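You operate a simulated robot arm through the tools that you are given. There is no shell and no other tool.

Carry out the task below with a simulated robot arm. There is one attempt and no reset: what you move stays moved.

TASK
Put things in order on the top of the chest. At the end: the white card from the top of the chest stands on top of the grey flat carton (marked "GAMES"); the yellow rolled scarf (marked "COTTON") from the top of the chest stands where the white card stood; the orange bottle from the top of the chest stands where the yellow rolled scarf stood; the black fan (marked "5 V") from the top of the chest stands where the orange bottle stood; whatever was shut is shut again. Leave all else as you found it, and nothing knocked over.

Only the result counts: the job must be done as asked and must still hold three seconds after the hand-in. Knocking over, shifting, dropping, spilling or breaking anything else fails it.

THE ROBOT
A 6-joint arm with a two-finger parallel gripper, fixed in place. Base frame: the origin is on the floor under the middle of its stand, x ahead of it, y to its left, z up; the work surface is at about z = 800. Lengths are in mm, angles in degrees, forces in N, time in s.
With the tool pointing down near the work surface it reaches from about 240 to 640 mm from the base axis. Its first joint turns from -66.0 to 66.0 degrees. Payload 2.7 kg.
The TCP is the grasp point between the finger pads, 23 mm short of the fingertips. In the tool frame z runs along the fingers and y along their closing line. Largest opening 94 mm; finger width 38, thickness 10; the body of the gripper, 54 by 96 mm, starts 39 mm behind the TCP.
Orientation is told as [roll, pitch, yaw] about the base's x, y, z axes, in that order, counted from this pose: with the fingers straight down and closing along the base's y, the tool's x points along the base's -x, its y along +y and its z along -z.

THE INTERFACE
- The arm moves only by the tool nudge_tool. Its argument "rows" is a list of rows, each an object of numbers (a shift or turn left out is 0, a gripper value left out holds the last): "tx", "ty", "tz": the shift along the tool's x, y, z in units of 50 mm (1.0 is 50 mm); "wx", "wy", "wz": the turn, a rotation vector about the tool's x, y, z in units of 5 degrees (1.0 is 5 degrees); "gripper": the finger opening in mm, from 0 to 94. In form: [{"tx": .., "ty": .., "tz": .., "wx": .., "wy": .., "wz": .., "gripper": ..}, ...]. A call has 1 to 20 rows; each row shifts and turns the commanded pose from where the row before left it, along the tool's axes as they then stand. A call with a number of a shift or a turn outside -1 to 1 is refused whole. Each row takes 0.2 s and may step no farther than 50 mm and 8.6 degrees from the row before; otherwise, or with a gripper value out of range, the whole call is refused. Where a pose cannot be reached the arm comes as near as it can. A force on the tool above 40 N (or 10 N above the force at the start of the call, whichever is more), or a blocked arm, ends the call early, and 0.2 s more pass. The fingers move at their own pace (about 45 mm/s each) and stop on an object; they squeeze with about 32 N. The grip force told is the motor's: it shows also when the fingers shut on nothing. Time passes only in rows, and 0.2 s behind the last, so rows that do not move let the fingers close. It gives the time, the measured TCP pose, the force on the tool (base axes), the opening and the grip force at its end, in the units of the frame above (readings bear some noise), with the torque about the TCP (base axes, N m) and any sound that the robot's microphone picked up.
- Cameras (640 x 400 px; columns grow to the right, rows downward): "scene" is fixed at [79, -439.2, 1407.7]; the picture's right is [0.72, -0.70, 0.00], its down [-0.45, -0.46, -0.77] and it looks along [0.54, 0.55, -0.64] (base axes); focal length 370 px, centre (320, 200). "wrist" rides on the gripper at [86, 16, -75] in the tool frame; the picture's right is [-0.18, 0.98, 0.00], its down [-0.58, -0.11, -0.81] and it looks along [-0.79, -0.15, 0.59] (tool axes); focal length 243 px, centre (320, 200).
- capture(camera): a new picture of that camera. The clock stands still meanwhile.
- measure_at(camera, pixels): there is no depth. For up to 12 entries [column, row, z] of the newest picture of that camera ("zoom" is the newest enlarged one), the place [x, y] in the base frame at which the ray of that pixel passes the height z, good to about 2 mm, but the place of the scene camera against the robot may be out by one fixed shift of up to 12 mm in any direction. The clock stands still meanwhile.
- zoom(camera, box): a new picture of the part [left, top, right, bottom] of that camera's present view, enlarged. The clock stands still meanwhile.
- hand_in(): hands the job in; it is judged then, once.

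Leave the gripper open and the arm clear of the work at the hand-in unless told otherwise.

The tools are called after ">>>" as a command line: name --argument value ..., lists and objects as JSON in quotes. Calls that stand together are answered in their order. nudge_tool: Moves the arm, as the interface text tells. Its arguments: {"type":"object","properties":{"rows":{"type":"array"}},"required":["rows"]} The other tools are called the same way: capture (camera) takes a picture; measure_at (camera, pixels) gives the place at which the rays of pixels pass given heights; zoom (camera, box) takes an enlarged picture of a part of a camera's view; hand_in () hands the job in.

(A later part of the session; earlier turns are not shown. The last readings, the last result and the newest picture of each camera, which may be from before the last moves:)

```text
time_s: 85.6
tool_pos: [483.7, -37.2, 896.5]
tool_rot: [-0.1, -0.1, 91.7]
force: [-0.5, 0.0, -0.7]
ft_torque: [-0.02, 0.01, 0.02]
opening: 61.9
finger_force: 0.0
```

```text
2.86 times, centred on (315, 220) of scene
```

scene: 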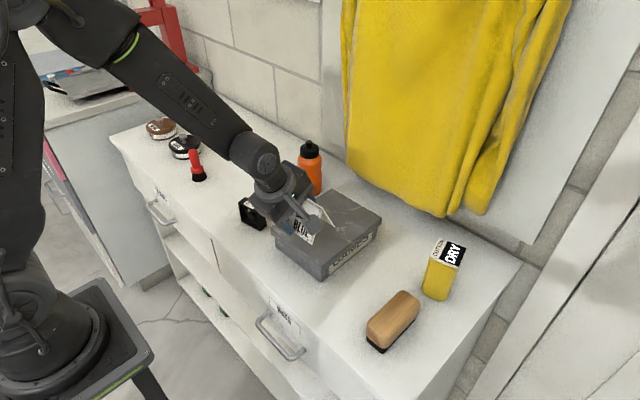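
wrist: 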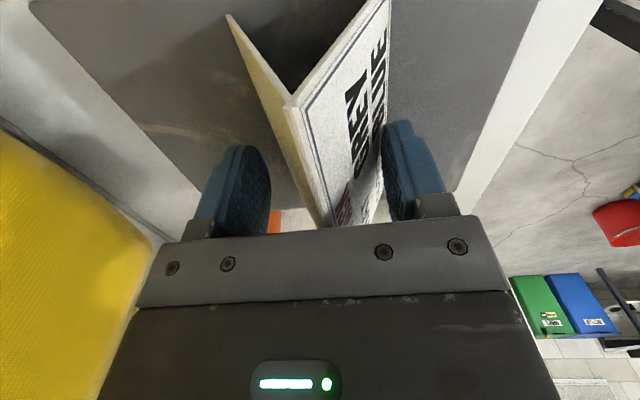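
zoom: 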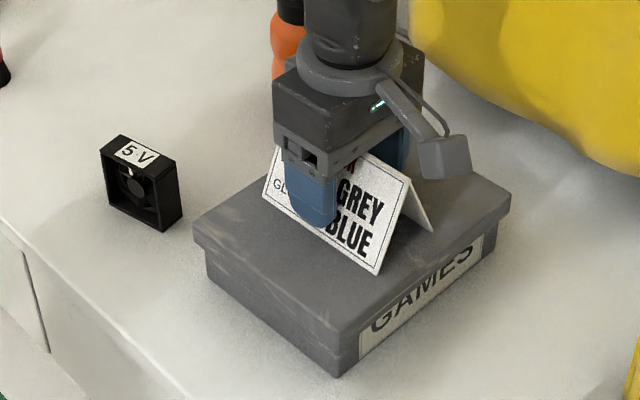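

The card is now well on the lid. I open the fingers and rise straight up.

>>> nudge_tool --rows '[{"gripper": 80}, {"gripper": 80}, {"tz": -0.4}, {"tz": -0.8}, {"tz": -0.8}, {"tz": -0.8}, {"tz": -0.4}, {}]'

>>> zoom --camera "scene" --box '[230, 150, 400, 290]'

>>> zoom --camera "wrist" --box '[200, 0, 440, 150]'

```text
time_s: 87.4
tool_pos: [483.6, -37.1, 1056.0]
tool_rot: [-0.1, 0.0, 91.6]
force: [-0.1, -0.4, 0.2]
ft_torque: [0.04, -0.07, -0.01]
opening: 80.3
finger_force: 0.1
```

```text
2.86 times, centred on (315, 220) of scene
```

zoom: 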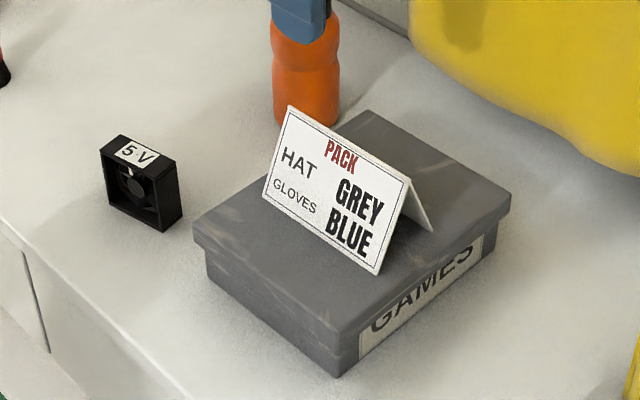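

```text
2.67 times, centred on (320, 75) of wrist
```

zoom: 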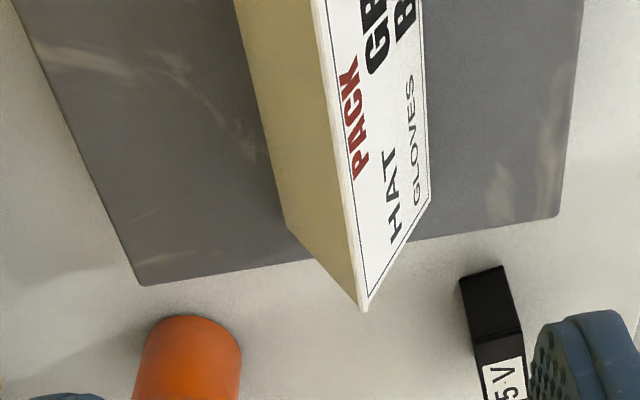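

The card now stands safely on the lid. Next is the scarf: I turn the tool to yaw 14° to match the scarf's sides, and travel to above it at height 1056.

>>> nudge_tool --rows '[{"wz": 0.97}, {"wz": 0.97}, {"wz": 0.97}, {"wz": 0.97}, {"wz": 0.97}, {"wz": 0.97}, {"wz": 0.97}, {"wz": 0.97}, {"wz": 0.97}, {"wz": 0.97}, {"wz": 0.97}, {"wz": 0.97}, {"wz": 0.97}, {"wz": 0.97}, {"wz": 0.97}, {"wz": 0.97}, {}]'

>>> nudge_tool --rows '[{"tx": -0.0314, "ty": -0.724}, {"tx": -0.0314, "ty": -0.724}, {"tx": -0.0314, "ty": -0.724}, {"tx": -0.0314, "ty": -0.724}, {"tx": -0.0314, "ty": -0.724}, {"tx": -0.0314, "ty": -0.724}, {"tx": -0.0314, "ty": -0.724}, {}]'

>>> capture --camera "wrist"

>>> zoom --camera "wrist" --box '[240, 0, 420, 120]'

>>> capture --camera "scene"

```text
time_s: 91.0
tool_pos: [483.4, -36.1, 1055.7]
tool_rot: [0.0, 0.0, 14.1]
force: [-0.7, 0.4, -0.7]
ft_torque: [-0.02, -0.03, 0.02]
opening: 79.9
finger_force: 0.1
```

```text
time_s: 92.8
tool_pos: [552.6, -280.5, 1053.3]
tool_rot: [0.2, 0.0, 14.3]
force: [-0.5, 0.9, -0.4]
ft_torque: [-0.03, 0.01, -0.01]
opening: 80.1
finger_force: 0.1
out of reach, approached as far as the arm can: row 7
```

```text
taken
```

wrist: 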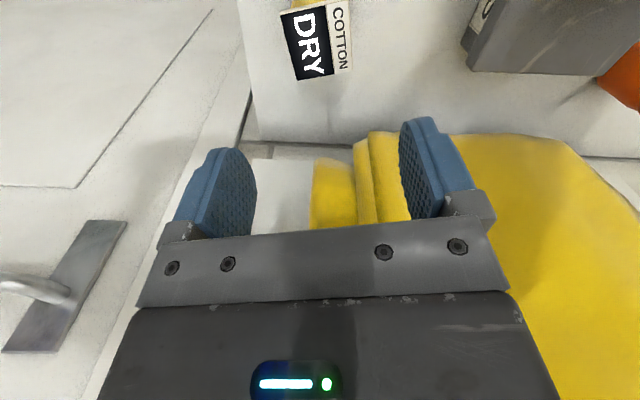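

```text
3.33 times, centred on (330, 60) of wrist
```

zoom: 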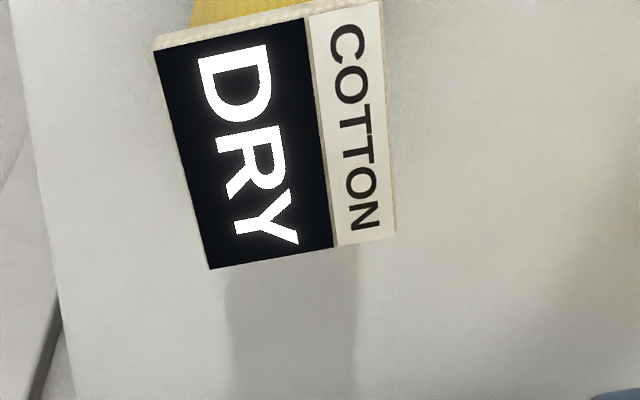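

```text
taken
```

scene: 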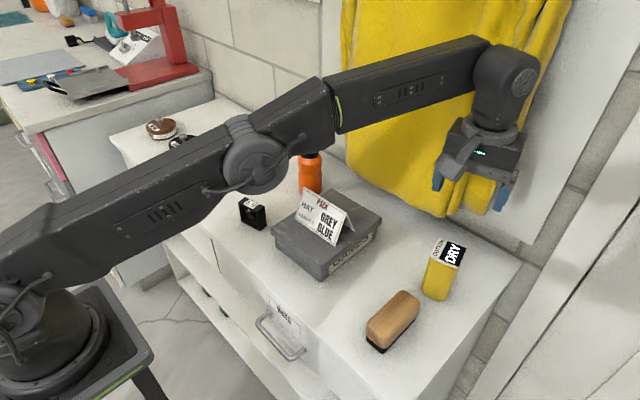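

The arm reports it is at its reach limit at this height; it will gain reach lower down. I'll measure the scarf's top corners now: (155,48), (380,2), (395,237), (210,268).

>>> measure_at --camera "wrist" --pixels '[[280.5, 14.4, 900], [348, 0.6, 900], [349.5, 71.1, 900], [297, 80.4, 900], [280.5, 14.4, 905], [348, 0.6, 905], [349.5, 71.1, 905], [297, 80.4, 905]]'

```text
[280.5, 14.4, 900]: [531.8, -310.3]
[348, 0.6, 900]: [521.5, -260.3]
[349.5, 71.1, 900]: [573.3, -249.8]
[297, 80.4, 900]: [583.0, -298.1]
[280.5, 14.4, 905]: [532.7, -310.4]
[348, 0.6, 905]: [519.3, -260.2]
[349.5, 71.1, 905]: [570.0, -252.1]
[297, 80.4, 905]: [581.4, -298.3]
```

Scarf: centre ≈(551.5, −280), yaw ≈12°, top ≈ z 903–908. I lower 90 mm to regain reach and read the pose.

>>> nudge_tool --rows '[{"tz": 0.6}, {"tz": 0.6}, {"tz": 0.6}, {}]'

>>> zoom --camera "wrist" --box '[200, 0, 440, 150]'

>>> zoom --camera "scene" --box '[280, 60, 560, 300]'

```text
time_s: 93.8
tool_pos: [552.2, -278.5, 963.2]
tool_rot: [-0.1, -0.2, 14.1]
force: [-0.6, -0.1, 0.2]
ft_torque: [0.02, -0.02, 0.01]
opening: 79.9
finger_force: 0.0
```

```text
2.67 times, centred on (320, 75) of wrist
```

zoom: 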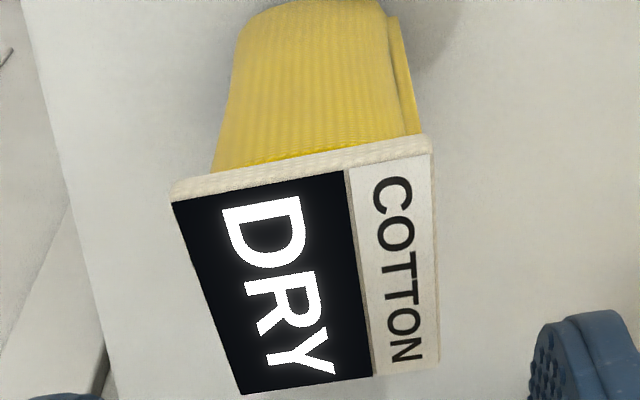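

```text
1.67 times, centred on (420, 180) of scene
```

zoom: 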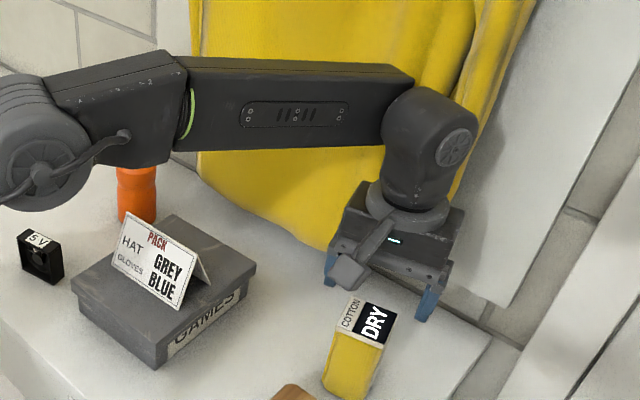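

Measuring the top corners again from closer: (172,202), (432,155), (438,362), (240,395) in the enlarged view.

>>> measure_at --camera "wrist" --pixels '[[264.5, 75.75, 900], [362, 58.1, 900], [364.25, 135.75, 900], [290, 148.1, 900], [264.5, 75.75, 906], [362, 58.1, 906], [364.25, 135.75, 906], [290, 148.1, 906], [292, 2, 800], [340, 1, 800]]'

```text
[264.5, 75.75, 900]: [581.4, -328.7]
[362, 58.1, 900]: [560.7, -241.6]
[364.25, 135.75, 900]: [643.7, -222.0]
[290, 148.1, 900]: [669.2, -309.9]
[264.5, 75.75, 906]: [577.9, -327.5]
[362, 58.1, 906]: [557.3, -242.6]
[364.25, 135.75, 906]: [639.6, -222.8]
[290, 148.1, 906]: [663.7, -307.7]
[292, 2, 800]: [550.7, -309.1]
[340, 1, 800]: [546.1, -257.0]
```

That measurement used the older picture, so I'll take a fresh capture and measure again.

>>> capture --camera "wrist"

>>> measure_at --camera "wrist" --pixels '[[264.5, 75.75, 900], [362, 58.1, 900], [364.25, 135.75, 900], [290, 148.1, 900], [264.5, 75.75, 906], [362, 58.1, 906], [364.25, 135.75, 906], [290, 148.1, 906], [292, 2, 800], [340, 1, 800]]'

```text
taken
```

wrist: 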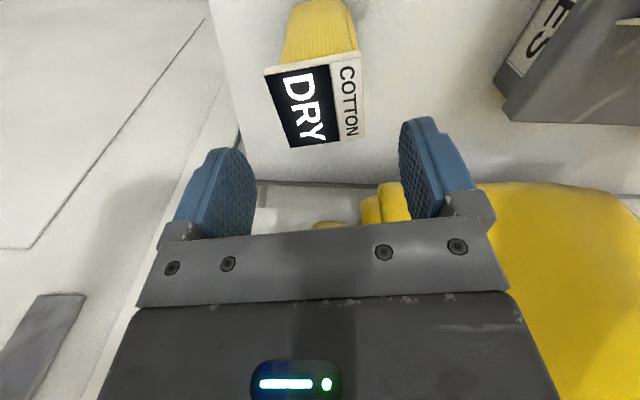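

```text
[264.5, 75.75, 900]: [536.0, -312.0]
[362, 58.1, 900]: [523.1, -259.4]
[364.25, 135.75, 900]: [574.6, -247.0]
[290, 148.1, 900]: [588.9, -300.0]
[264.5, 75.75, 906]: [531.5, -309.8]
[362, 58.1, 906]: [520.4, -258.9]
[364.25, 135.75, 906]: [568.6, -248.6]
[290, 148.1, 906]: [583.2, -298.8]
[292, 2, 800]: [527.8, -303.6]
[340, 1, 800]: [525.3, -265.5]
```

Scarf centre ≈(552.5, −279.3), yaw ≈13°, top z≈904. The tool at (552, −278.5) is aligned, so I lower to TCP z≈878 and close.

>>> nudge_tool --rows '[{"tz": 0.5}, {"tz": 0.5}, {"tz": 0.4}, {"tz": 0.2}, {"tz": 0.1}, {}]'

>>> capture --camera "wrist"

>>> zoom --camera "scene" --box '[360, 180, 520, 320]'

```text
time_s: 95.2
tool_pos: [552.9, -278.3, 878.5]
tool_rot: [0.0, -0.1, 14.2]
force: [0.1, -0.4, 0.6]
ft_torque: [-0.01, 0.02, 0.0]
opening: 80.0
finger_force: 0.1
```

```text
taken
```

wrist: 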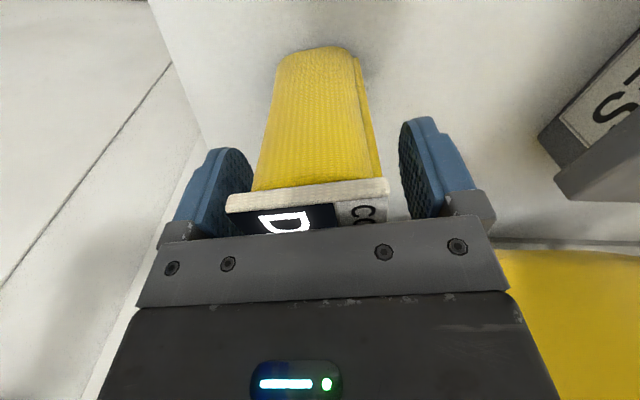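

```text
2.86 times, centred on (440, 250) of scene
```

zoom: 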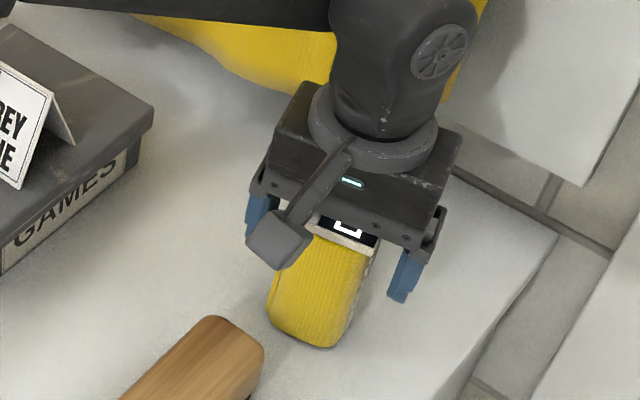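

The scarf sits between the fingers. Closing toward 40 mm.

>>> nudge_tool --rows '[{"gripper": 64}, {"gripper": 54}, {"gripper": 46}, {"gripper": 40}, {"gripper": 40}, {"gripper": 40}]'

>>> capture --camera "wrist"

```text
time_s: 96.6
tool_pos: [552.4, -280.0, 879.8]
tool_rot: [0.0, -0.1, 14.1]
force: [-0.3, -0.1, 0.5]
ft_torque: [0.05, 0.04, 0.01]
opening: 50.0
finger_force: 32.2
```

```text
taken
```

wrist: 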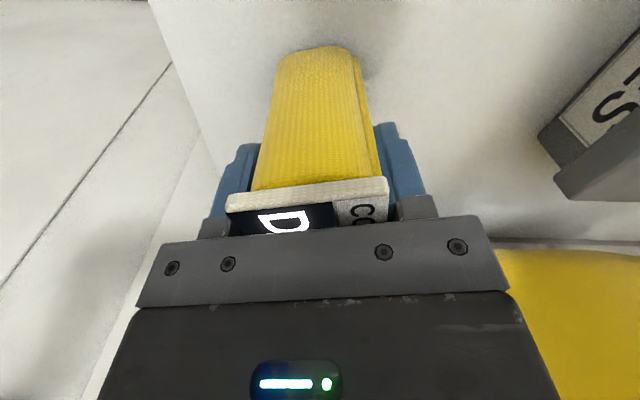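

Gripped at 50 mm. Lifting 15 mm and checking.

>>> nudge_tool --rows '[{"tz": -0.1}, {"tz": -0.2}, {}]'

>>> zoom --camera "scene" --box '[360, 180, 520, 320]'

```text
time_s: 97.4
tool_pos: [551.2, -278.0, 893.2]
tool_rot: [0.0, -0.2, 14.0]
force: [0.1, 0.2, -0.5]
ft_torque: [-0.01, -0.01, 0.04]
opening: 49.8
finger_force: 31.9
```

```text
2.86 times, centred on (440, 250) of scene
```

zoom: 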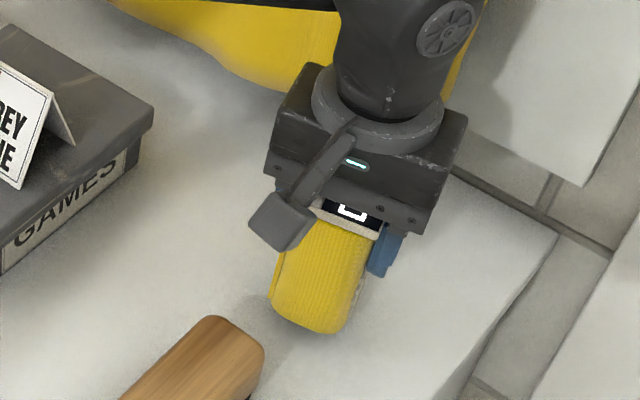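

The scarf is held. I raise it 67 mm straight up, then bring it inward and up to about (451, −258, 1050), clear of the card and carton.

>>> nudge_tool --rows '[{"tz": -0.5}, {"tz": -0.84}, {"tx": 0.3, "ty": 0.15, "tz": -0.35}, {"tx": 0.46, "ty": 0.219, "tz": -0.45}, {"tx": 0.46, "ty": 0.219, "tz": -0.45}, {"tx": 0.46, "ty": 0.219, "tz": -0.45}, {"tx": 0.16, "ty": 0.07, "tz": -0.1}, {}]'

>>> capture --camera "scene"

```text
time_s: 99.2
tool_pos: [451.9, -258.1, 1052.0]
tool_rot: [0.0, -0.1, 14.1]
force: [0.7, 0.0, -0.5]
ft_torque: [0.0, -0.01, -0.02]
opening: 49.7
finger_force: 32.0
```

```text
taken
```

scene: 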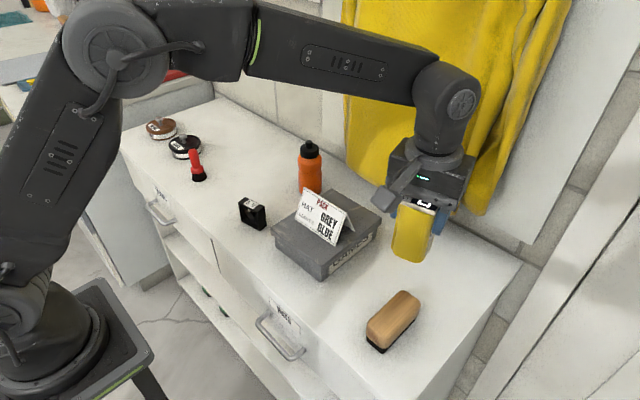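

Height is good. Now I carry the scarf left to above the card's old place at (469, 260).

>>> nudge_tool --rows '[{"tx": -0.1, "ty": 0.35}, {"tx": -0.1905, "ty": 0.6647}, {"tx": -0.1905, "ty": 0.6647}, {"tx": -0.1905, "ty": 0.6647}, {"tx": -0.1905, "ty": 0.6647}, {"tx": -0.1905, "ty": 0.6647}, {"tx": -0.1905, "ty": 0.6647}, {"tx": -0.1905, "ty": 0.6647}, {"tx": -0.1905, "ty": 0.6647}, {"tx": -0.1905, "ty": 0.6647}, {"tx": -0.1905, "ty": 0.6647}, {"tx": -0.1905, "ty": 0.6647}, {"tx": -0.1905, "ty": 0.6647}, {"tx": -0.1905, "ty": 0.6647}, {"tx": -0.1905, "ty": 0.6647}, {"tx": -0.09, "ty": 0.314}, {}]'

>>> nudge_tool --rows '[{}]'

>>> capture --camera "scene"

```text
time_s: 102.8
tool_pos: [467.9, 257.3, 1052.1]
tool_rot: [0.0, -0.1, 14.1]
force: [0.8, 0.4, -0.6]
ft_torque: [0.02, -0.01, 0.01]
opening: 49.6
finger_force: 31.8
```

```text
time_s: 103.2
tool_pos: [467.8, 259.0, 1052.3]
tool_rot: [0.0, -0.1, 14.1]
force: [0.5, 0.6, -0.8]
ft_torque: [0.01, 0.01, 0.01]
opening: 49.6
finger_force: 31.6
```

```text
taken
```

scene: 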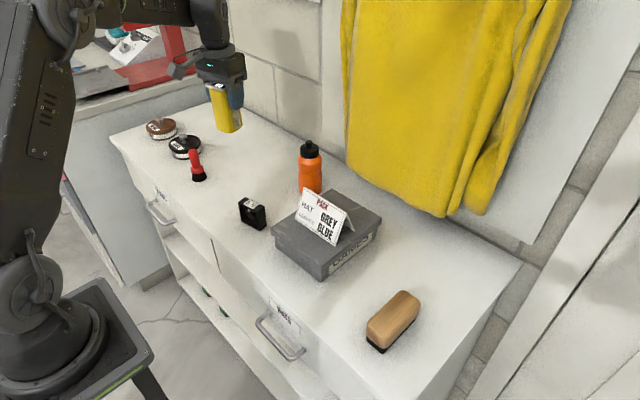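

At (467.9, 258.5). I correct by about (1, 1.5) mm and lower to about 4 mm above contact.

>>> nudge_tool --rows '[{"tx": -0.027, "ty": 0.026, "tz": 0.5}, {"tz": 0.8}, {"tz": 0.8}, {"tz": 0.7}, {"tz": 0.4}, {"tz": 0.18}, {}]'

>>> nudge_tool --rows '[{"tz": 0.03}, {"tz": 0.02}, {}]'

```text
time_s: 104.8
tool_pos: [468.8, 261.7, 882.7]
tool_rot: [-0.1, -0.1, 14.1]
force: [-0.2, -0.2, -1.9]
ft_torque: [0.03, 0.03, 0.01]
opening: 49.7
finger_force: 31.8
```

```text
time_s: 105.6
tool_pos: [469.1, 259.6, 879.7]
tool_rot: [0.0, -0.1, 14.1]
force: [0.7, -0.3, -1.0]
ft_torque: [0.0, 0.0, 0.01]
opening: 49.7
finger_force: 32.0
```

Position (469, 260) is right. I go down in 1 mm steps until the force shows contact.

>>> nudge_tool --rows '[{"tz": 0.02}, {}]'

>>> nudge_tool --rows '[{"tz": 0.016}, {}]'

```text
time_s: 106.2
tool_pos: [469.1, 260.8, 879.6]
tool_rot: [0.0, -0.2, 14.2]
force: [-1.0, -1.2, 1.9]
ft_torque: [-0.13, 0.11, -0.04]
opening: 49.5
finger_force: 32.0
```

```text
time_s: 106.8
tool_pos: [469.7, 261.8, 878.8]
tool_rot: [0.0, -0.1, 14.1]
force: [-4.8, -4.6, 12.4]
ft_torque: [-0.29, 0.43, 0.01]
opening: 49.5
finger_force: 32.2
```

Contact felt (12 N). I ease up 0.8 mm and open slowly.

>>> nudge_tool --rows '[{"tz": -0.014}, {}]'

>>> nudge_tool --rows '[{"gripper": 52}, {"gripper": 56}, {"gripper": 64}, {"gripper": 76}, {"gripper": 80}, {}]'

>>> capture --camera "wrist"

>>> zoom --camera "scene" --box '[150, 80, 310, 240]'

```text
time_s: 107.4
tool_pos: [470.2, 261.9, 879.5]
tool_rot: [0.0, -0.2, 14.1]
force: [-4.8, -2.2, 11.6]
ft_torque: [-0.17, 0.33, 0.0]
opening: 49.6
finger_force: 32.3
```

```text
time_s: 108.8
tool_pos: [469.4, 261.0, 878.8]
tool_rot: [0.0, -0.1, 14.1]
force: [-0.6, 1.1, 1.1]
ft_torque: [0.01, -0.01, -0.03]
opening: 80.0
finger_force: 0.1
```

```text
taken
```

wrist: 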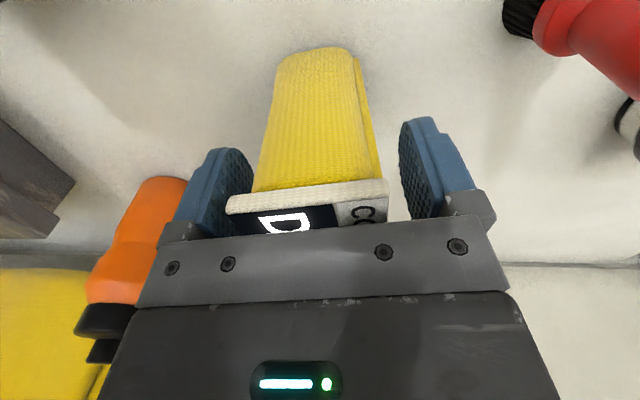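

```text
2.50 times, centred on (230, 160) of scene
```

zoom: 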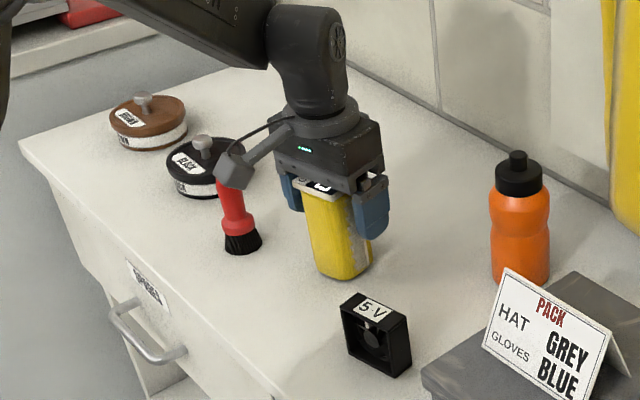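

The scarf stands in the card's old place. I rise straight up, then back off toward the bottle to view it.

>>> nudge_tool --rows '[{"tz": -0.4}, {"tz": -0.8}, {"tz": -0.8}, {"tz": -0.8}, {"tz": -0.8}, {"tx": 0.45, "ty": -0.6, "wz": 0.7}, {"tx": 0.5, "ty": -0.6, "wz": 0.7}, {"tx": 0.55, "ty": -0.6, "wz": 0.7}, {"tx": 0.1, "ty": -0.6, "wz": 0.72}, {}]'

>>> capture --camera "wrist"

>>> capture --camera "scene"

```text
time_s: 111.0
tool_pos: [408.9, 127.5, 1058.8]
tool_rot: [0.1, -0.1, 0.0]
force: [0.9, 0.3, -0.8]
ft_torque: [0.03, 0.02, 0.03]
opening: 80.0
finger_force: 0.0
```

```text
taken
```

wrist: 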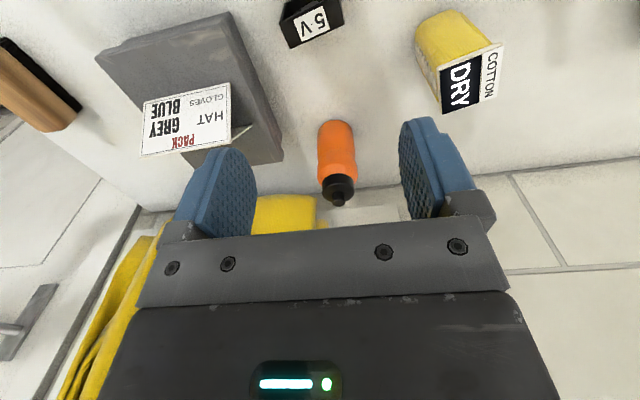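

```text
taken
```

scene: 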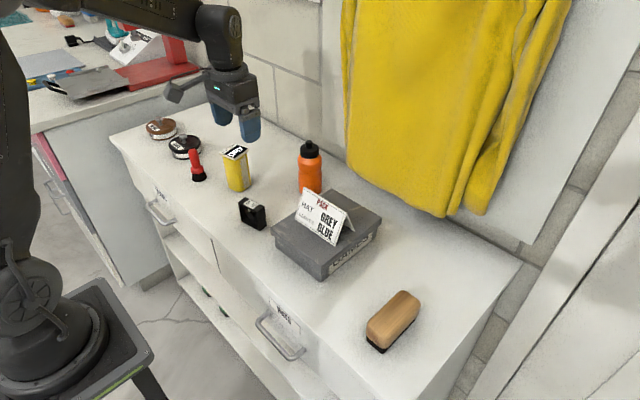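

I'll enlarge the bottle in the wrist view, and the scarf to check where it stands.

>>> zoom --camera "wrist" --box '[280, 100, 400, 220]'

>>> zoom --camera "wrist" --box '[390, 0, 530, 120]'

```text
3.33 times, centred on (340, 160) of wrist
```

zoom: 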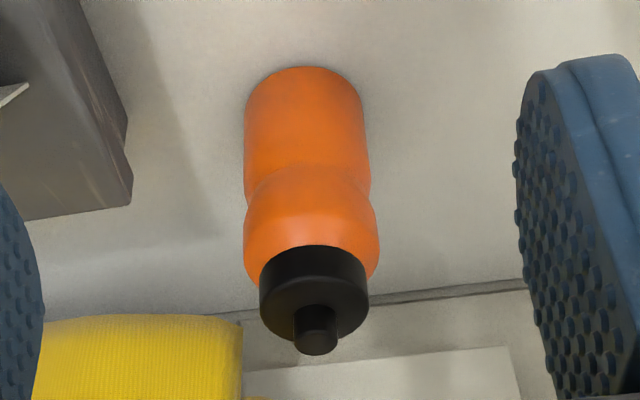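

```text
3.33 times, centred on (460, 60) of wrist
```

zoom: 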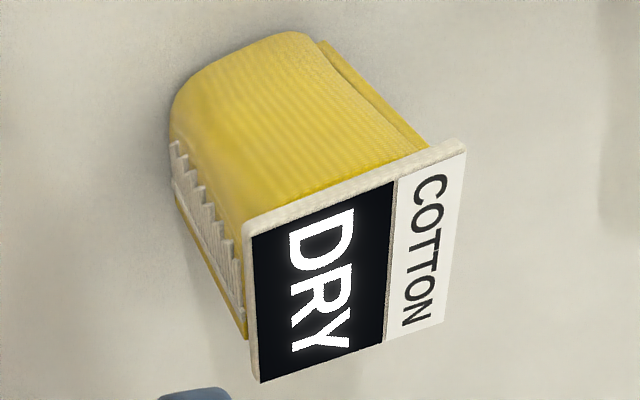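

Measuring the bottle's base front (334.9,120), base sides, cap, and the scarf's top corners.

>>> measure_at --camera "wrist" --pixels '[[334.9, 120.1, 800], [317.5, 136, 800], [352.6, 134, 800], [335, 202.5, 950], [335, 202.5, 960], [338.5, 190, 940], [438.1, 69.6, 904], [503.5, 45, 904], [496.9, 96.9, 904], [442, 114.6, 904]]'

```text
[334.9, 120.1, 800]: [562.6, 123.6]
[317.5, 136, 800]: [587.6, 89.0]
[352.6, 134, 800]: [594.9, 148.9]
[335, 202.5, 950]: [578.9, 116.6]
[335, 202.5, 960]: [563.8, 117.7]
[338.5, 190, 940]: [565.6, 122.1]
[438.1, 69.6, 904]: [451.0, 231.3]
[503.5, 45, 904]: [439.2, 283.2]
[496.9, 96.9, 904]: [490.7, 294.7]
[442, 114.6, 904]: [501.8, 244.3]
```

The scarf stands at about (470, 262), good. Bottle: centre ≈(592, 121), ~62 mm wide at its widest ring (z≈886), nozzle top at z≈941. I'll grip the widest ring from above with the tips as low as the nozzle allows. Moving over the bottle.

>>> nudge_tool --rows '[{"tx": -0.732, "ty": -0.026}, {"tx": -0.732, "ty": -0.026}, {"tx": -0.732, "ty": -0.026}, {"tx": -0.732, "ty": -0.026}, {"tx": -0.732, "ty": -0.026, "gripper": 90}, {}]'

>>> capture --camera "wrist"

>>> zoom --camera "wrist" --box '[240, 0, 420, 140]'

```text
time_s: 112.4
tool_pos: [590.7, 122.2, 1059.7]
tool_rot: [0.1, -0.1, 0.0]
force: [0.3, -0.2, -0.7]
ft_torque: [0.01, -0.03, -0.03]
opening: 90.0
finger_force: 0.0
```

```text
taken
```

wrist: 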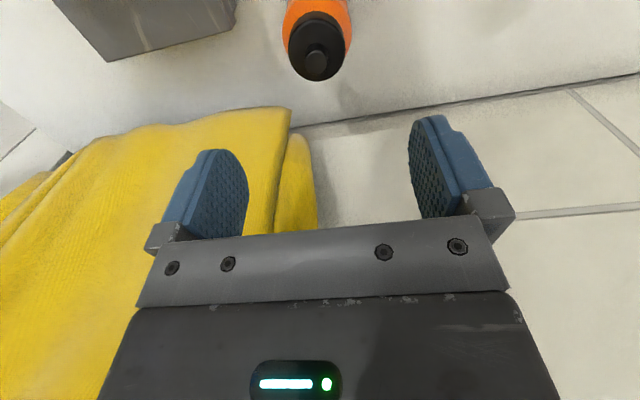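

```text
2.86 times, centred on (330, 70) of wrist
```

zoom: 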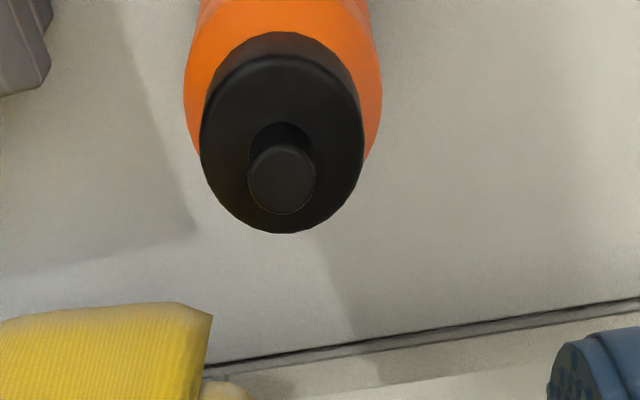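

Nozzle top centre is at (317,63), cap centre at (316.7,50). Measuring at plausible heights.

>>> measure_at --camera "wrist" --pixels '[[317.05, 63, 936], [317.05, 63, 941], [317.05, 63, 946], [316.7, 50, 925], [316.7, 50, 930]]'

```text
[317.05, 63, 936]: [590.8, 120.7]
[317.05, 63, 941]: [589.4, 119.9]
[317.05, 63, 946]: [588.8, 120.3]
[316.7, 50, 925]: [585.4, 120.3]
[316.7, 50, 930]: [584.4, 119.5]
```

The bottle's axis is at ≈(590, 120), nozzle top z≈943. I correct y by −1.7 mm, lower to TCP z≈915, then step down gently while watching the force.

>>> nudge_tool --rows '[{"ty": -0.034, "tz": 0.6}, {"tz": 0.8}, {"tz": 0.8}, {"tz": 0.5}, {"tz": 0.19}, {}]'

>>> nudge_tool --rows '[{"tz": 0.06}, {"tz": 0.05}, {}]'

```text
time_s: 113.8
tool_pos: [593.1, 120.9, 914.7]
tool_rot: [0.0, -0.1, 0.0]
force: [-0.4, 0.3, 0.9]
ft_torque: [0.04, 0.0, 0.0]
opening: 90.0
finger_force: 0.1
```

```text
time_s: 114.6
tool_pos: [592.8, 121.4, 909.9]
tool_rot: [0.1, -0.1, 0.0]
force: [-0.8, -0.4, -0.6]
ft_torque: [-0.03, 0.03, 0.0]
opening: 89.8
finger_force: 0.1
```

At z≈909.9. I shift x back 2 mm and lower in 1–1.5 mm steps, reading the force.

>>> nudge_tool --rows '[{"tx": 0.04, "tz": 0.03}, {}]'

>>> nudge_tool --rows '[{"tz": 0.025}, {}]'

>>> zoom --camera "scene" --box '[250, 90, 390, 220]'

>>> capture --camera "wrist"

```text
time_s: 115.2
tool_pos: [590.0, 121.2, 907.3]
tool_rot: [0.0, -0.1, 0.0]
force: [-0.4, 1.4, -0.1]
ft_torque: [0.03, 0.02, -0.01]
opening: 90.0
finger_force: 0.1
```

```text
time_s: 115.8
tool_pos: [591.4, 120.8, 906.8]
tool_rot: [0.0, 0.0, 0.0]
force: [-0.7, 0.2, 0.6]
ft_torque: [0.0, 0.02, -0.02]
opening: 90.0
finger_force: 0.0
```

```text
3.08 times, centred on (320, 155) of scene
```

zoom: 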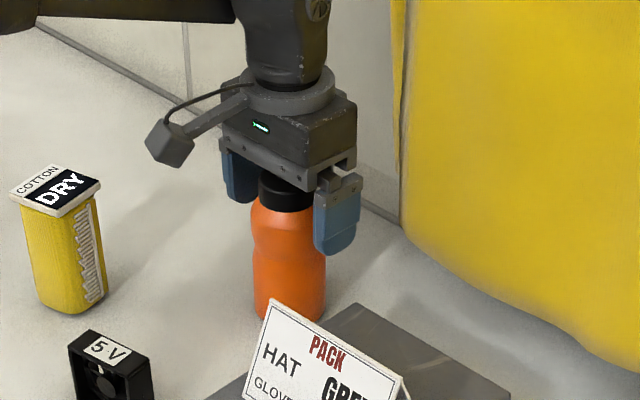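

```text
taken
```

wrist: 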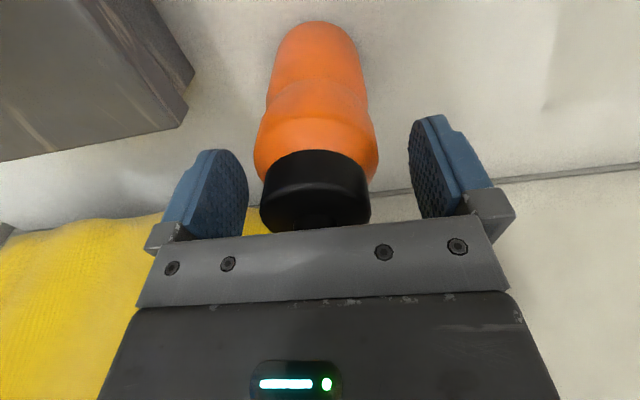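

The tips reach past the bottle's upper bulge with no contact on the nozzle. Closing toward 50 mm.

>>> nudge_tool --rows '[{"gripper": 76}, {"gripper": 68}, {"gripper": 62}, {"gripper": 56}, {"gripper": 50}, {"gripper": 50}, {}]'

>>> capture --camera "wrist"

>>> zoom --camera "scene" --box '[250, 90, 390, 220]'

```text
time_s: 117.4
tool_pos: [590.6, 120.4, 907.0]
tool_rot: [0.0, 0.0, 0.0]
force: [0.1, -1.5, 0.1]
ft_torque: [-0.03, 0.0, -0.01]
opening: 58.3
finger_force: 32.6
```

```text
taken
```

wrist: 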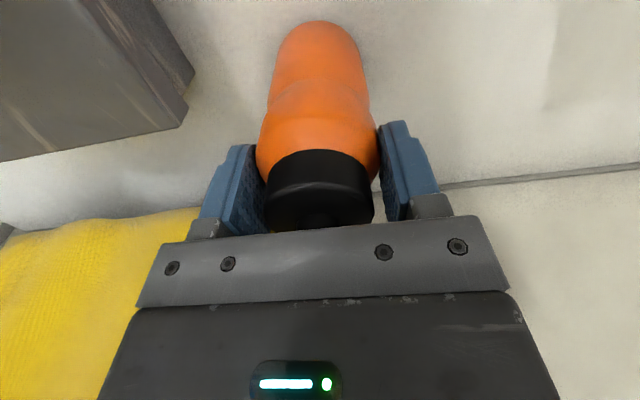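

```text
3.08 times, centred on (320, 155) of scene
```

zoom: 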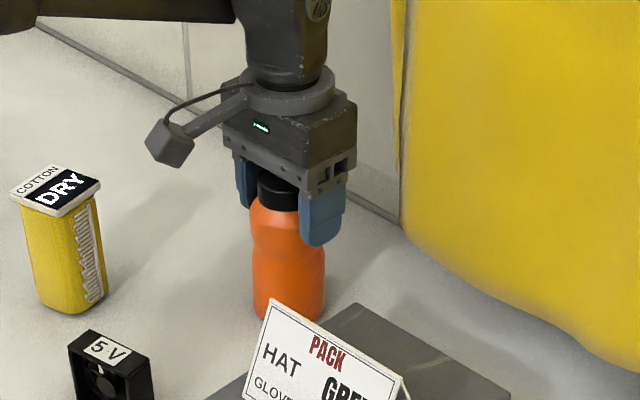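

Gripped at 58.3 mm. Lifting 15 mm to test.

>>> nudge_tool --rows '[{"tz": -0.06}, {"tz": -0.12}, {"tz": -0.12}, {}]'

>>> capture --camera "wrist"

>>> zoom --camera "scene" --box '[250, 90, 390, 220]'

```text
time_s: 118.4
tool_pos: [591.8, 121.5, 922.3]
tool_rot: [0.0, -0.1, 0.0]
force: [0.0, -0.5, -2.3]
ft_torque: [-0.02, -0.01, 0.01]
opening: 58.0
finger_force: 31.7
```

```text
taken
```

wrist: 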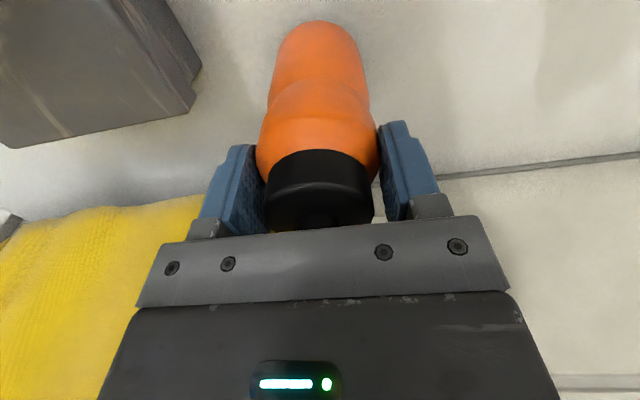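

```text
3.08 times, centred on (320, 155) of scene
```

zoom: 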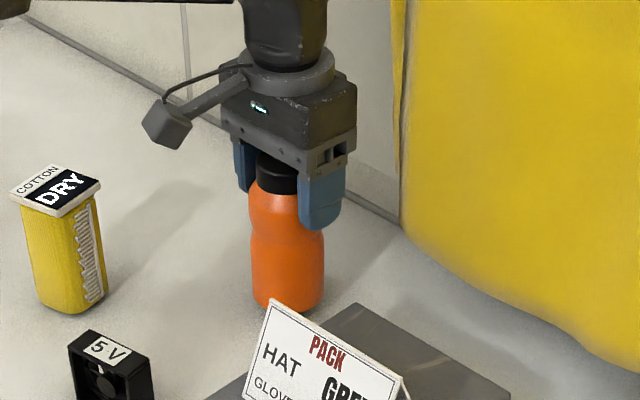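

The bottle is held firmly. I raise it to z≈1010, pull it in to x≈461 and up to z≈1085.

>>> nudge_tool --rows '[{"tz": -0.3}, {"tz": -0.5}, {"tz": -0.5}, {"tz": -0.46}, {"tx": 0.4, "tz": -0.25}, {"tx": 0.6, "tz": -0.375}, {"tx": 0.6, "tz": -0.375}, {"tx": 0.6, "tz": -0.375}, {"tx": 0.4, "tz": -0.125}, {}]'

>>> capture --camera "scene"

```text
time_s: 120.6
tool_pos: [461.4, 118.5, 1085.8]
tool_rot: [0.0, -0.1, 0.0]
force: [0.1, -0.2, -2.6]
ft_torque: [0.02, -0.01, -0.01]
opening: 58.0
finger_force: 31.7
```

```text
taken
```

scene: 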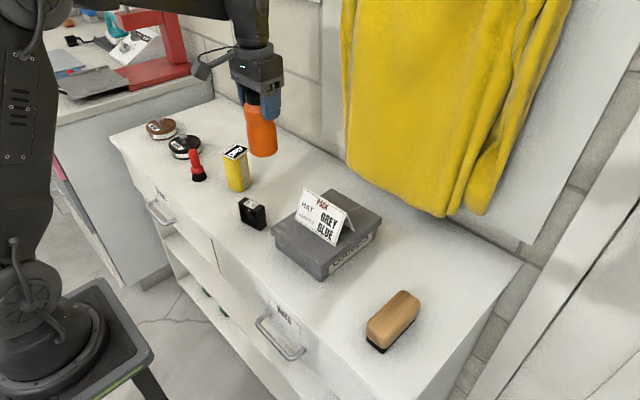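

The bottle is about 50 mm above everything on the way. Moving right to y≈−265.

>>> nudge_tool --rows '[{"ty": -0.35}, {"ty": -0.65}, {"ty": -0.65}, {"ty": -0.65}, {"ty": -0.65}, {"ty": -0.65}, {"ty": -0.65}, {"ty": -0.65}, {"ty": -0.65}, {"ty": -0.65}, {"ty": -0.65}, {"ty": -0.5}, {"ty": -0.31}, {}]'

>>> capture --camera "scene"

```text
time_s: 123.6
tool_pos: [459.8, -261.6, 1085.0]
tool_rot: [0.1, -0.2, 0.1]
force: [-0.3, -0.6, -3.3]
ft_torque: [-0.03, 0.01, 0.01]
opening: 58.3
finger_force: 32.1
```

```text
taken
```

scene: 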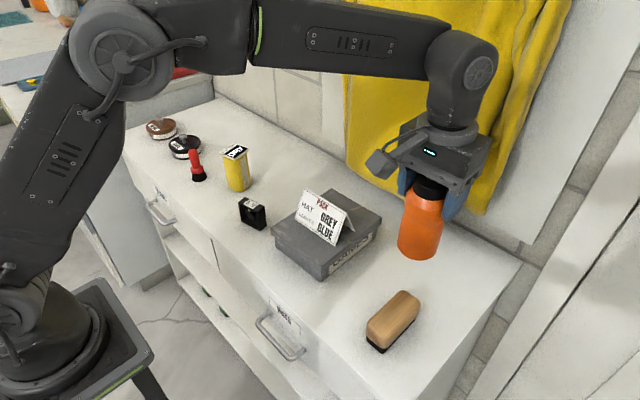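

Next, extend and lower diagonally to (552.4, −279.3, 985); the bottle's bottom stays above the wooden block.

>>> nudge_tool --rows '[{"tx": -0.3, "ty": -0.06, "tz": 0.3}, {"tx": -0.4625, "ty": -0.0885, "tz": 0.5}, {"tx": -0.4625, "ty": -0.0885, "tz": 0.5}, {"tx": -0.4625, "ty": -0.0885, "tz": 0.5}, {"tx": -0.1625, "ty": -0.0285, "tz": 0.2}, {}]'

>>> nudge_tool --rows '[{}]'

>>> nudge_tool --rows '[{}]'

>>> capture --camera "wrist"

```text
time_s: 125.0
tool_pos: [553.0, -281.4, 985.5]
tool_rot: [0.0, -0.2, 0.0]
force: [-0.4, 0.4, -2.8]
ft_torque: [0.03, 0.02, -0.01]
opening: 58.2
finger_force: 31.9
```

```text
time_s: 125.4
tool_pos: [552.2, -281.4, 983.5]
tool_rot: [0.0, -0.1, 0.0]
force: [0.1, -0.4, -2.1]
ft_torque: [-0.01, -0.01, -0.01]
opening: 58.4
finger_force: 32.7
```

```text
time_s: 125.8
tool_pos: [551.8, -281.2, 983.0]
tool_rot: [0.0, -0.1, 0.0]
force: [-0.3, -0.7, -3.7]
ft_torque: [0.0, 0.04, 0.0]
opening: 58.1
finger_force: 31.6
```

```text
taken
```

wrist: 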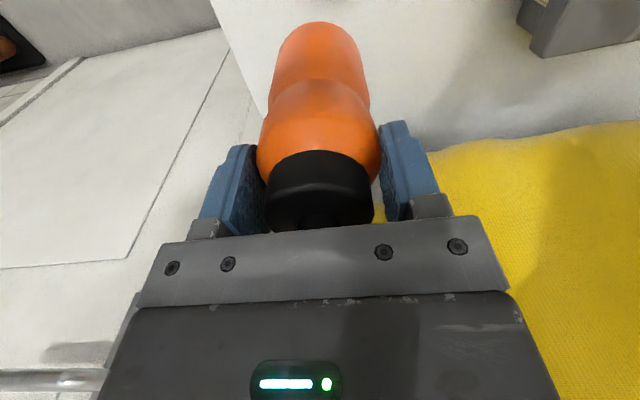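

At (552.3, −281.3). I correct y by +2 mm and lower to about 3 mm above contact.

>>> nudge_tool --rows '[{"ty": 0.04, "tz": 0.4}, {"tz": 0.5}, {"tz": 0.35}, {"tz": 0.15}, {"tz": 0.06}, {}]'

>>> nudge_tool --rows '[{"tz": 0.02}, {}]'

```text
time_s: 127.2
tool_pos: [553.8, -278.4, 910.2]
tool_rot: [0.0, -0.1, 0.0]
force: [-0.1, 0.2, -3.0]
ft_torque: [0.0, -0.03, -0.02]
opening: 58.2
finger_force: 32.2
```

```text
time_s: 127.8
tool_pos: [553.2, -278.5, 909.8]
tool_rot: [-0.1, -0.1, 0.0]
force: [0.8, -0.2, -2.5]
ft_torque: [0.01, 0.01, 0.02]
opening: 58.4
finger_force: 32.2
```

Still hanging free (−2.5 N). Stepping down 1 mm at a time.

>>> nudge_tool --rows '[{"tz": 0.02}, {}]'

>>> nudge_tool --rows '[{"tz": 0.02}, {}]'

>>> nudge_tool --rows '[{"tz": 0.016}, {}]'

```text
time_s: 128.4
tool_pos: [551.5, -278.0, 908.8]
tool_rot: [0.0, -0.2, -0.1]
force: [0.0, -0.5, -2.7]
ft_torque: [-0.01, -0.02, 0.0]
opening: 58.2
finger_force: 31.4
```

```text
time_s: 129.0
tool_pos: [552.5, -277.3, 908.6]
tool_rot: [0.0, -0.1, -0.1]
force: [-0.1, 0.7, -2.6]
ft_torque: [-0.02, -0.03, 0.01]
opening: 57.9
finger_force: 32.0
```

```text
time_s: 129.6
tool_pos: [553.4, -277.4, 907.5]
tool_rot: [0.0, -0.1, -0.1]
force: [0.2, 0.1, -2.2]
ft_torque: [-0.01, 0.01, 0.01]
opening: 58.2
finger_force: 32.0
```

>>> nudge_tool --rows '[{"ty": -0.02, "tz": 0.016}, {}]'

>>> nudge_tool --rows '[{"tz": 0.016}, {}]'

```text
time_s: 130.2
tool_pos: [553.1, -278.7, 907.1]
tool_rot: [0.0, -0.1, 0.1]
force: [-0.1, 0.0, -2.1]
ft_torque: [0.0, -0.03, 0.03]
opening: 58.2
finger_force: 32.3
```

```text
time_s: 130.8
tool_pos: [553.4, -278.0, 907.3]
tool_rot: [0.1, 0.0, 0.0]
force: [-0.9, 1.8, 3.5]
ft_torque: [0.01, 0.22, -0.06]
opening: 58.3
finger_force: 31.8
```

Contact: the force swung to +3.5 N, so the bottle now rests on the chest. Opening slowly.

>>> nudge_tool --rows '[{"gripper": 60}, {"gripper": 63}, {"gripper": 70}, {"gripper": 80}, {"gripper": 90}, {}]'

>>> capture --camera "wrist"

>>> zoom --camera "scene" --box '[360, 160, 520, 320]'

```text
time_s: 132.2
tool_pos: [552.8, -278.9, 905.9]
tool_rot: [0.0, -0.1, 0.0]
force: [1.3, -0.2, 5.6]
ft_torque: [-0.02, 0.09, -0.05]
opening: 90.0
finger_force: 0.0
```

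```text
taken
```

wrist: 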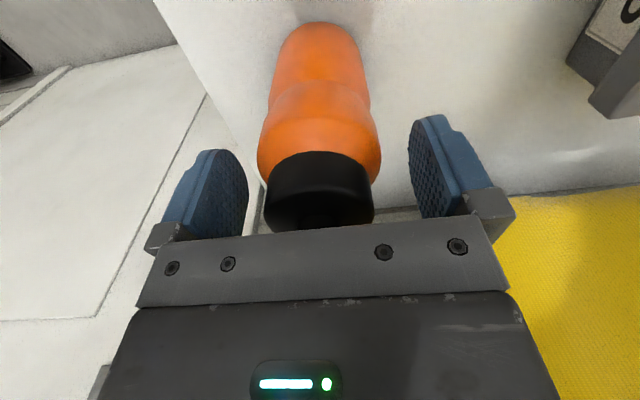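

```text
2.50 times, centred on (440, 240) of scene
```

zoom: 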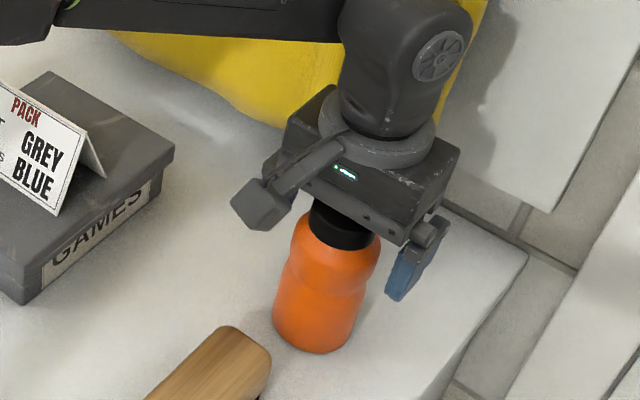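

The bottle stands; the body lightly touches the nozzle (5.6 N), so I raise straight up, then move inward.

>>> nudge_tool --rows '[{"tz": -0.1}, {"tz": -0.3}, {"tz": -0.7}, {"tz": -0.7}, {"tx": 0.5, "ty": 0.1, "tz": -0.5}, {"tx": 0.7, "ty": 0.2, "tz": -0.5}, {"tx": 0.7, "ty": 0.2, "tz": -0.3}, {}]'

>>> capture --camera "wrist"

>>> capture --camera "scene"

```text
time_s: 134.0
tool_pos: [457.2, -254.0, 1062.2]
tool_rot: [0.1, -0.1, 0.0]
force: [0.2, 0.4, 0.7]
ft_torque: [-0.01, -0.01, -0.02]
opening: 89.7
finger_force: 0.1
```

```text
taken
```

wrist: 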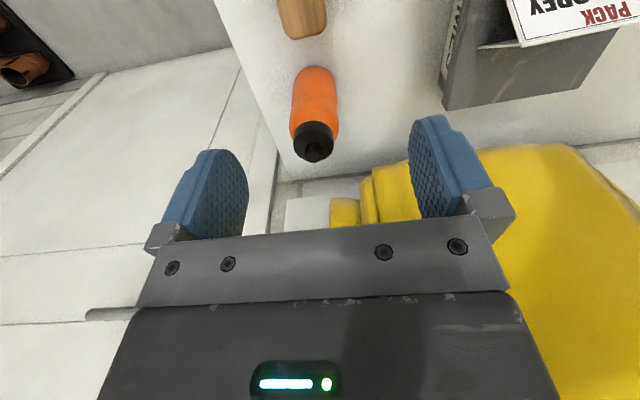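

```text
taken
```

scene: 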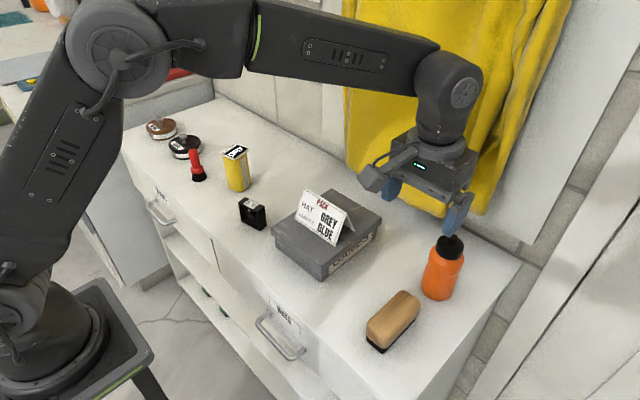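

The bottle stands upright. Now the fan: I travel back over to above it at (409, 121), staying at z≈1062 to clear the card.

>>> nudge_tool --rows '[{"tx": 0.087, "ty": 0.682}, {"tx": 0.087, "ty": 0.682}, {"tx": 0.087, "ty": 0.682}, {"tx": 0.087, "ty": 0.682}, {"tx": 0.087, "ty": 0.682}, {"tx": 0.087, "ty": 0.682}, {"tx": 0.087, "ty": 0.682}, {"tx": 0.087, "ty": 0.682}, {"tx": 0.087, "ty": 0.682}, {"tx": 0.087, "ty": 0.682}, {"tx": 0.087, "ty": 0.682}, {"wz": -1}, {"wz": -1, "tz": 0.5}, {"tz": 0.5}, {}]'

>>> capture --camera "wrist"

>>> zoom --camera "wrist" --box '[240, 0, 420, 120]'

```text
time_s: 137.2
tool_pos: [411.4, 119.3, 1010.0]
tool_rot: [-0.1, -0.2, 10.1]
force: [0.1, -0.4, -0.5]
ft_torque: [-0.02, 0.0, -0.02]
opening: 90.1
finger_force: 0.0
```

```text
taken
```

wrist: 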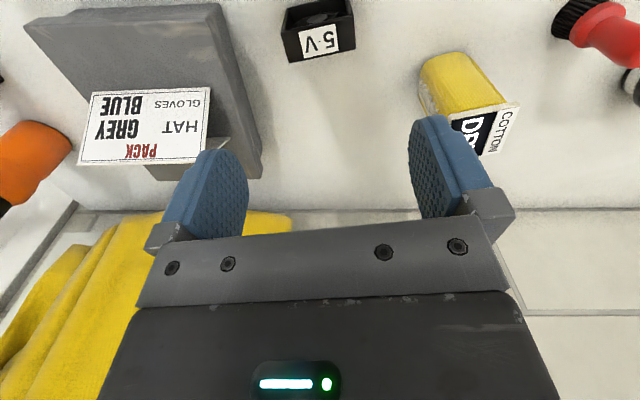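

```text
3.33 times, centred on (330, 60) of wrist
```

zoom: 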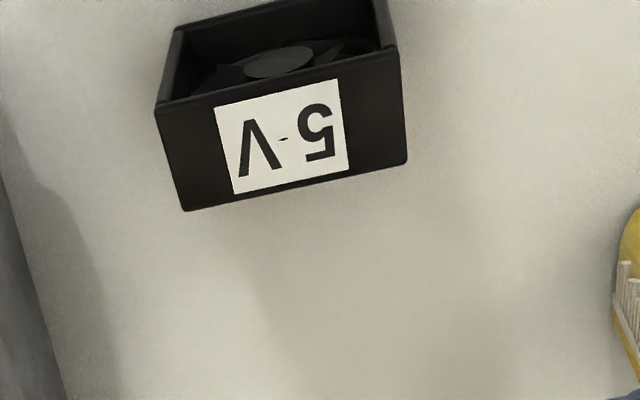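

Fan top corners in the enlarged view: (155,103), (398,47), (407,163), (183,211). Measuring.

>>> measure_at --camera "wrist" --pixels '[[280.5, 30.9, 858], [353.4, 14.1, 858], [356.1, 48.9, 858], [288.9, 63.3, 858], [280.5, 30.9, 861], [353.4, 14.1, 861], [356.1, 48.9, 861], [288.9, 63.3, 861]]'

```text
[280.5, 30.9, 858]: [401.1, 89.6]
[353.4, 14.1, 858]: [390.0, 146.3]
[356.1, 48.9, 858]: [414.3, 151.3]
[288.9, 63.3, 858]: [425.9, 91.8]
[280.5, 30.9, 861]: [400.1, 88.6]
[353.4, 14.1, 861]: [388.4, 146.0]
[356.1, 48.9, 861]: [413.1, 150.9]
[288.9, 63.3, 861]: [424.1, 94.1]
```

Fan: centre (407.8, 120), yaw 11°, 60×25 mm. I align the tool (yaw +1°, −3.5 mm in x) and lower toward TCP z≈832.

>>> nudge_tool --rows '[{"tx": 0.067, "ty": 0.024, "wz": -0.18}, {"tz": 0.7}, {"tz": 0.8}, {"tz": 0.8}, {"tz": 0.6}, {}]'

>>> capture --camera "wrist"

>>> zoom --camera "scene" --box '[190, 130, 330, 270]'

```text
time_s: 138.6
tool_pos: [406.9, 122.4, 865.3]
tool_rot: [0.0, -0.1, 10.9]
force: [0.1, -0.3, -0.8]
ft_torque: [-0.03, -0.02, -0.02]
opening: 90.1
finger_force: 0.0
```

```text
taken
```

wrist: 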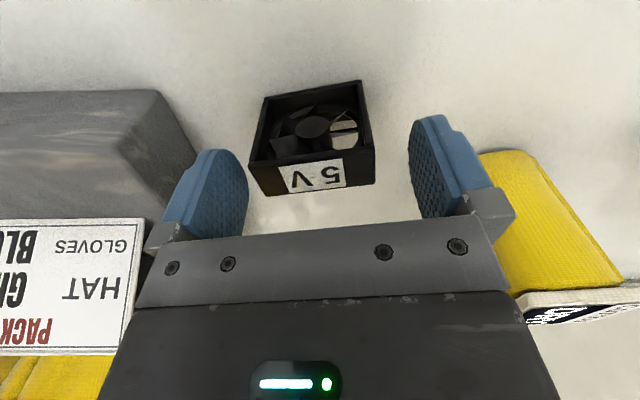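

```text
2.86 times, centred on (260, 200) of scene
```

zoom: 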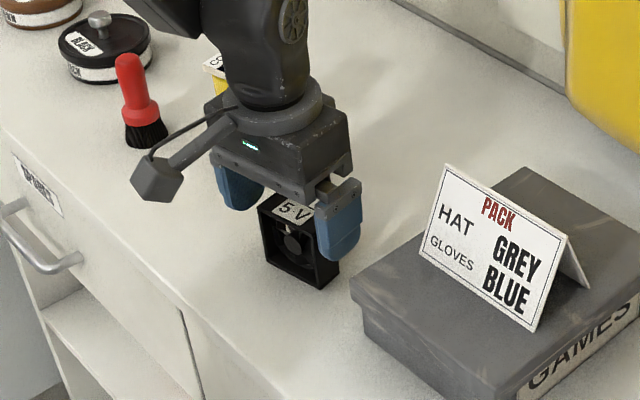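

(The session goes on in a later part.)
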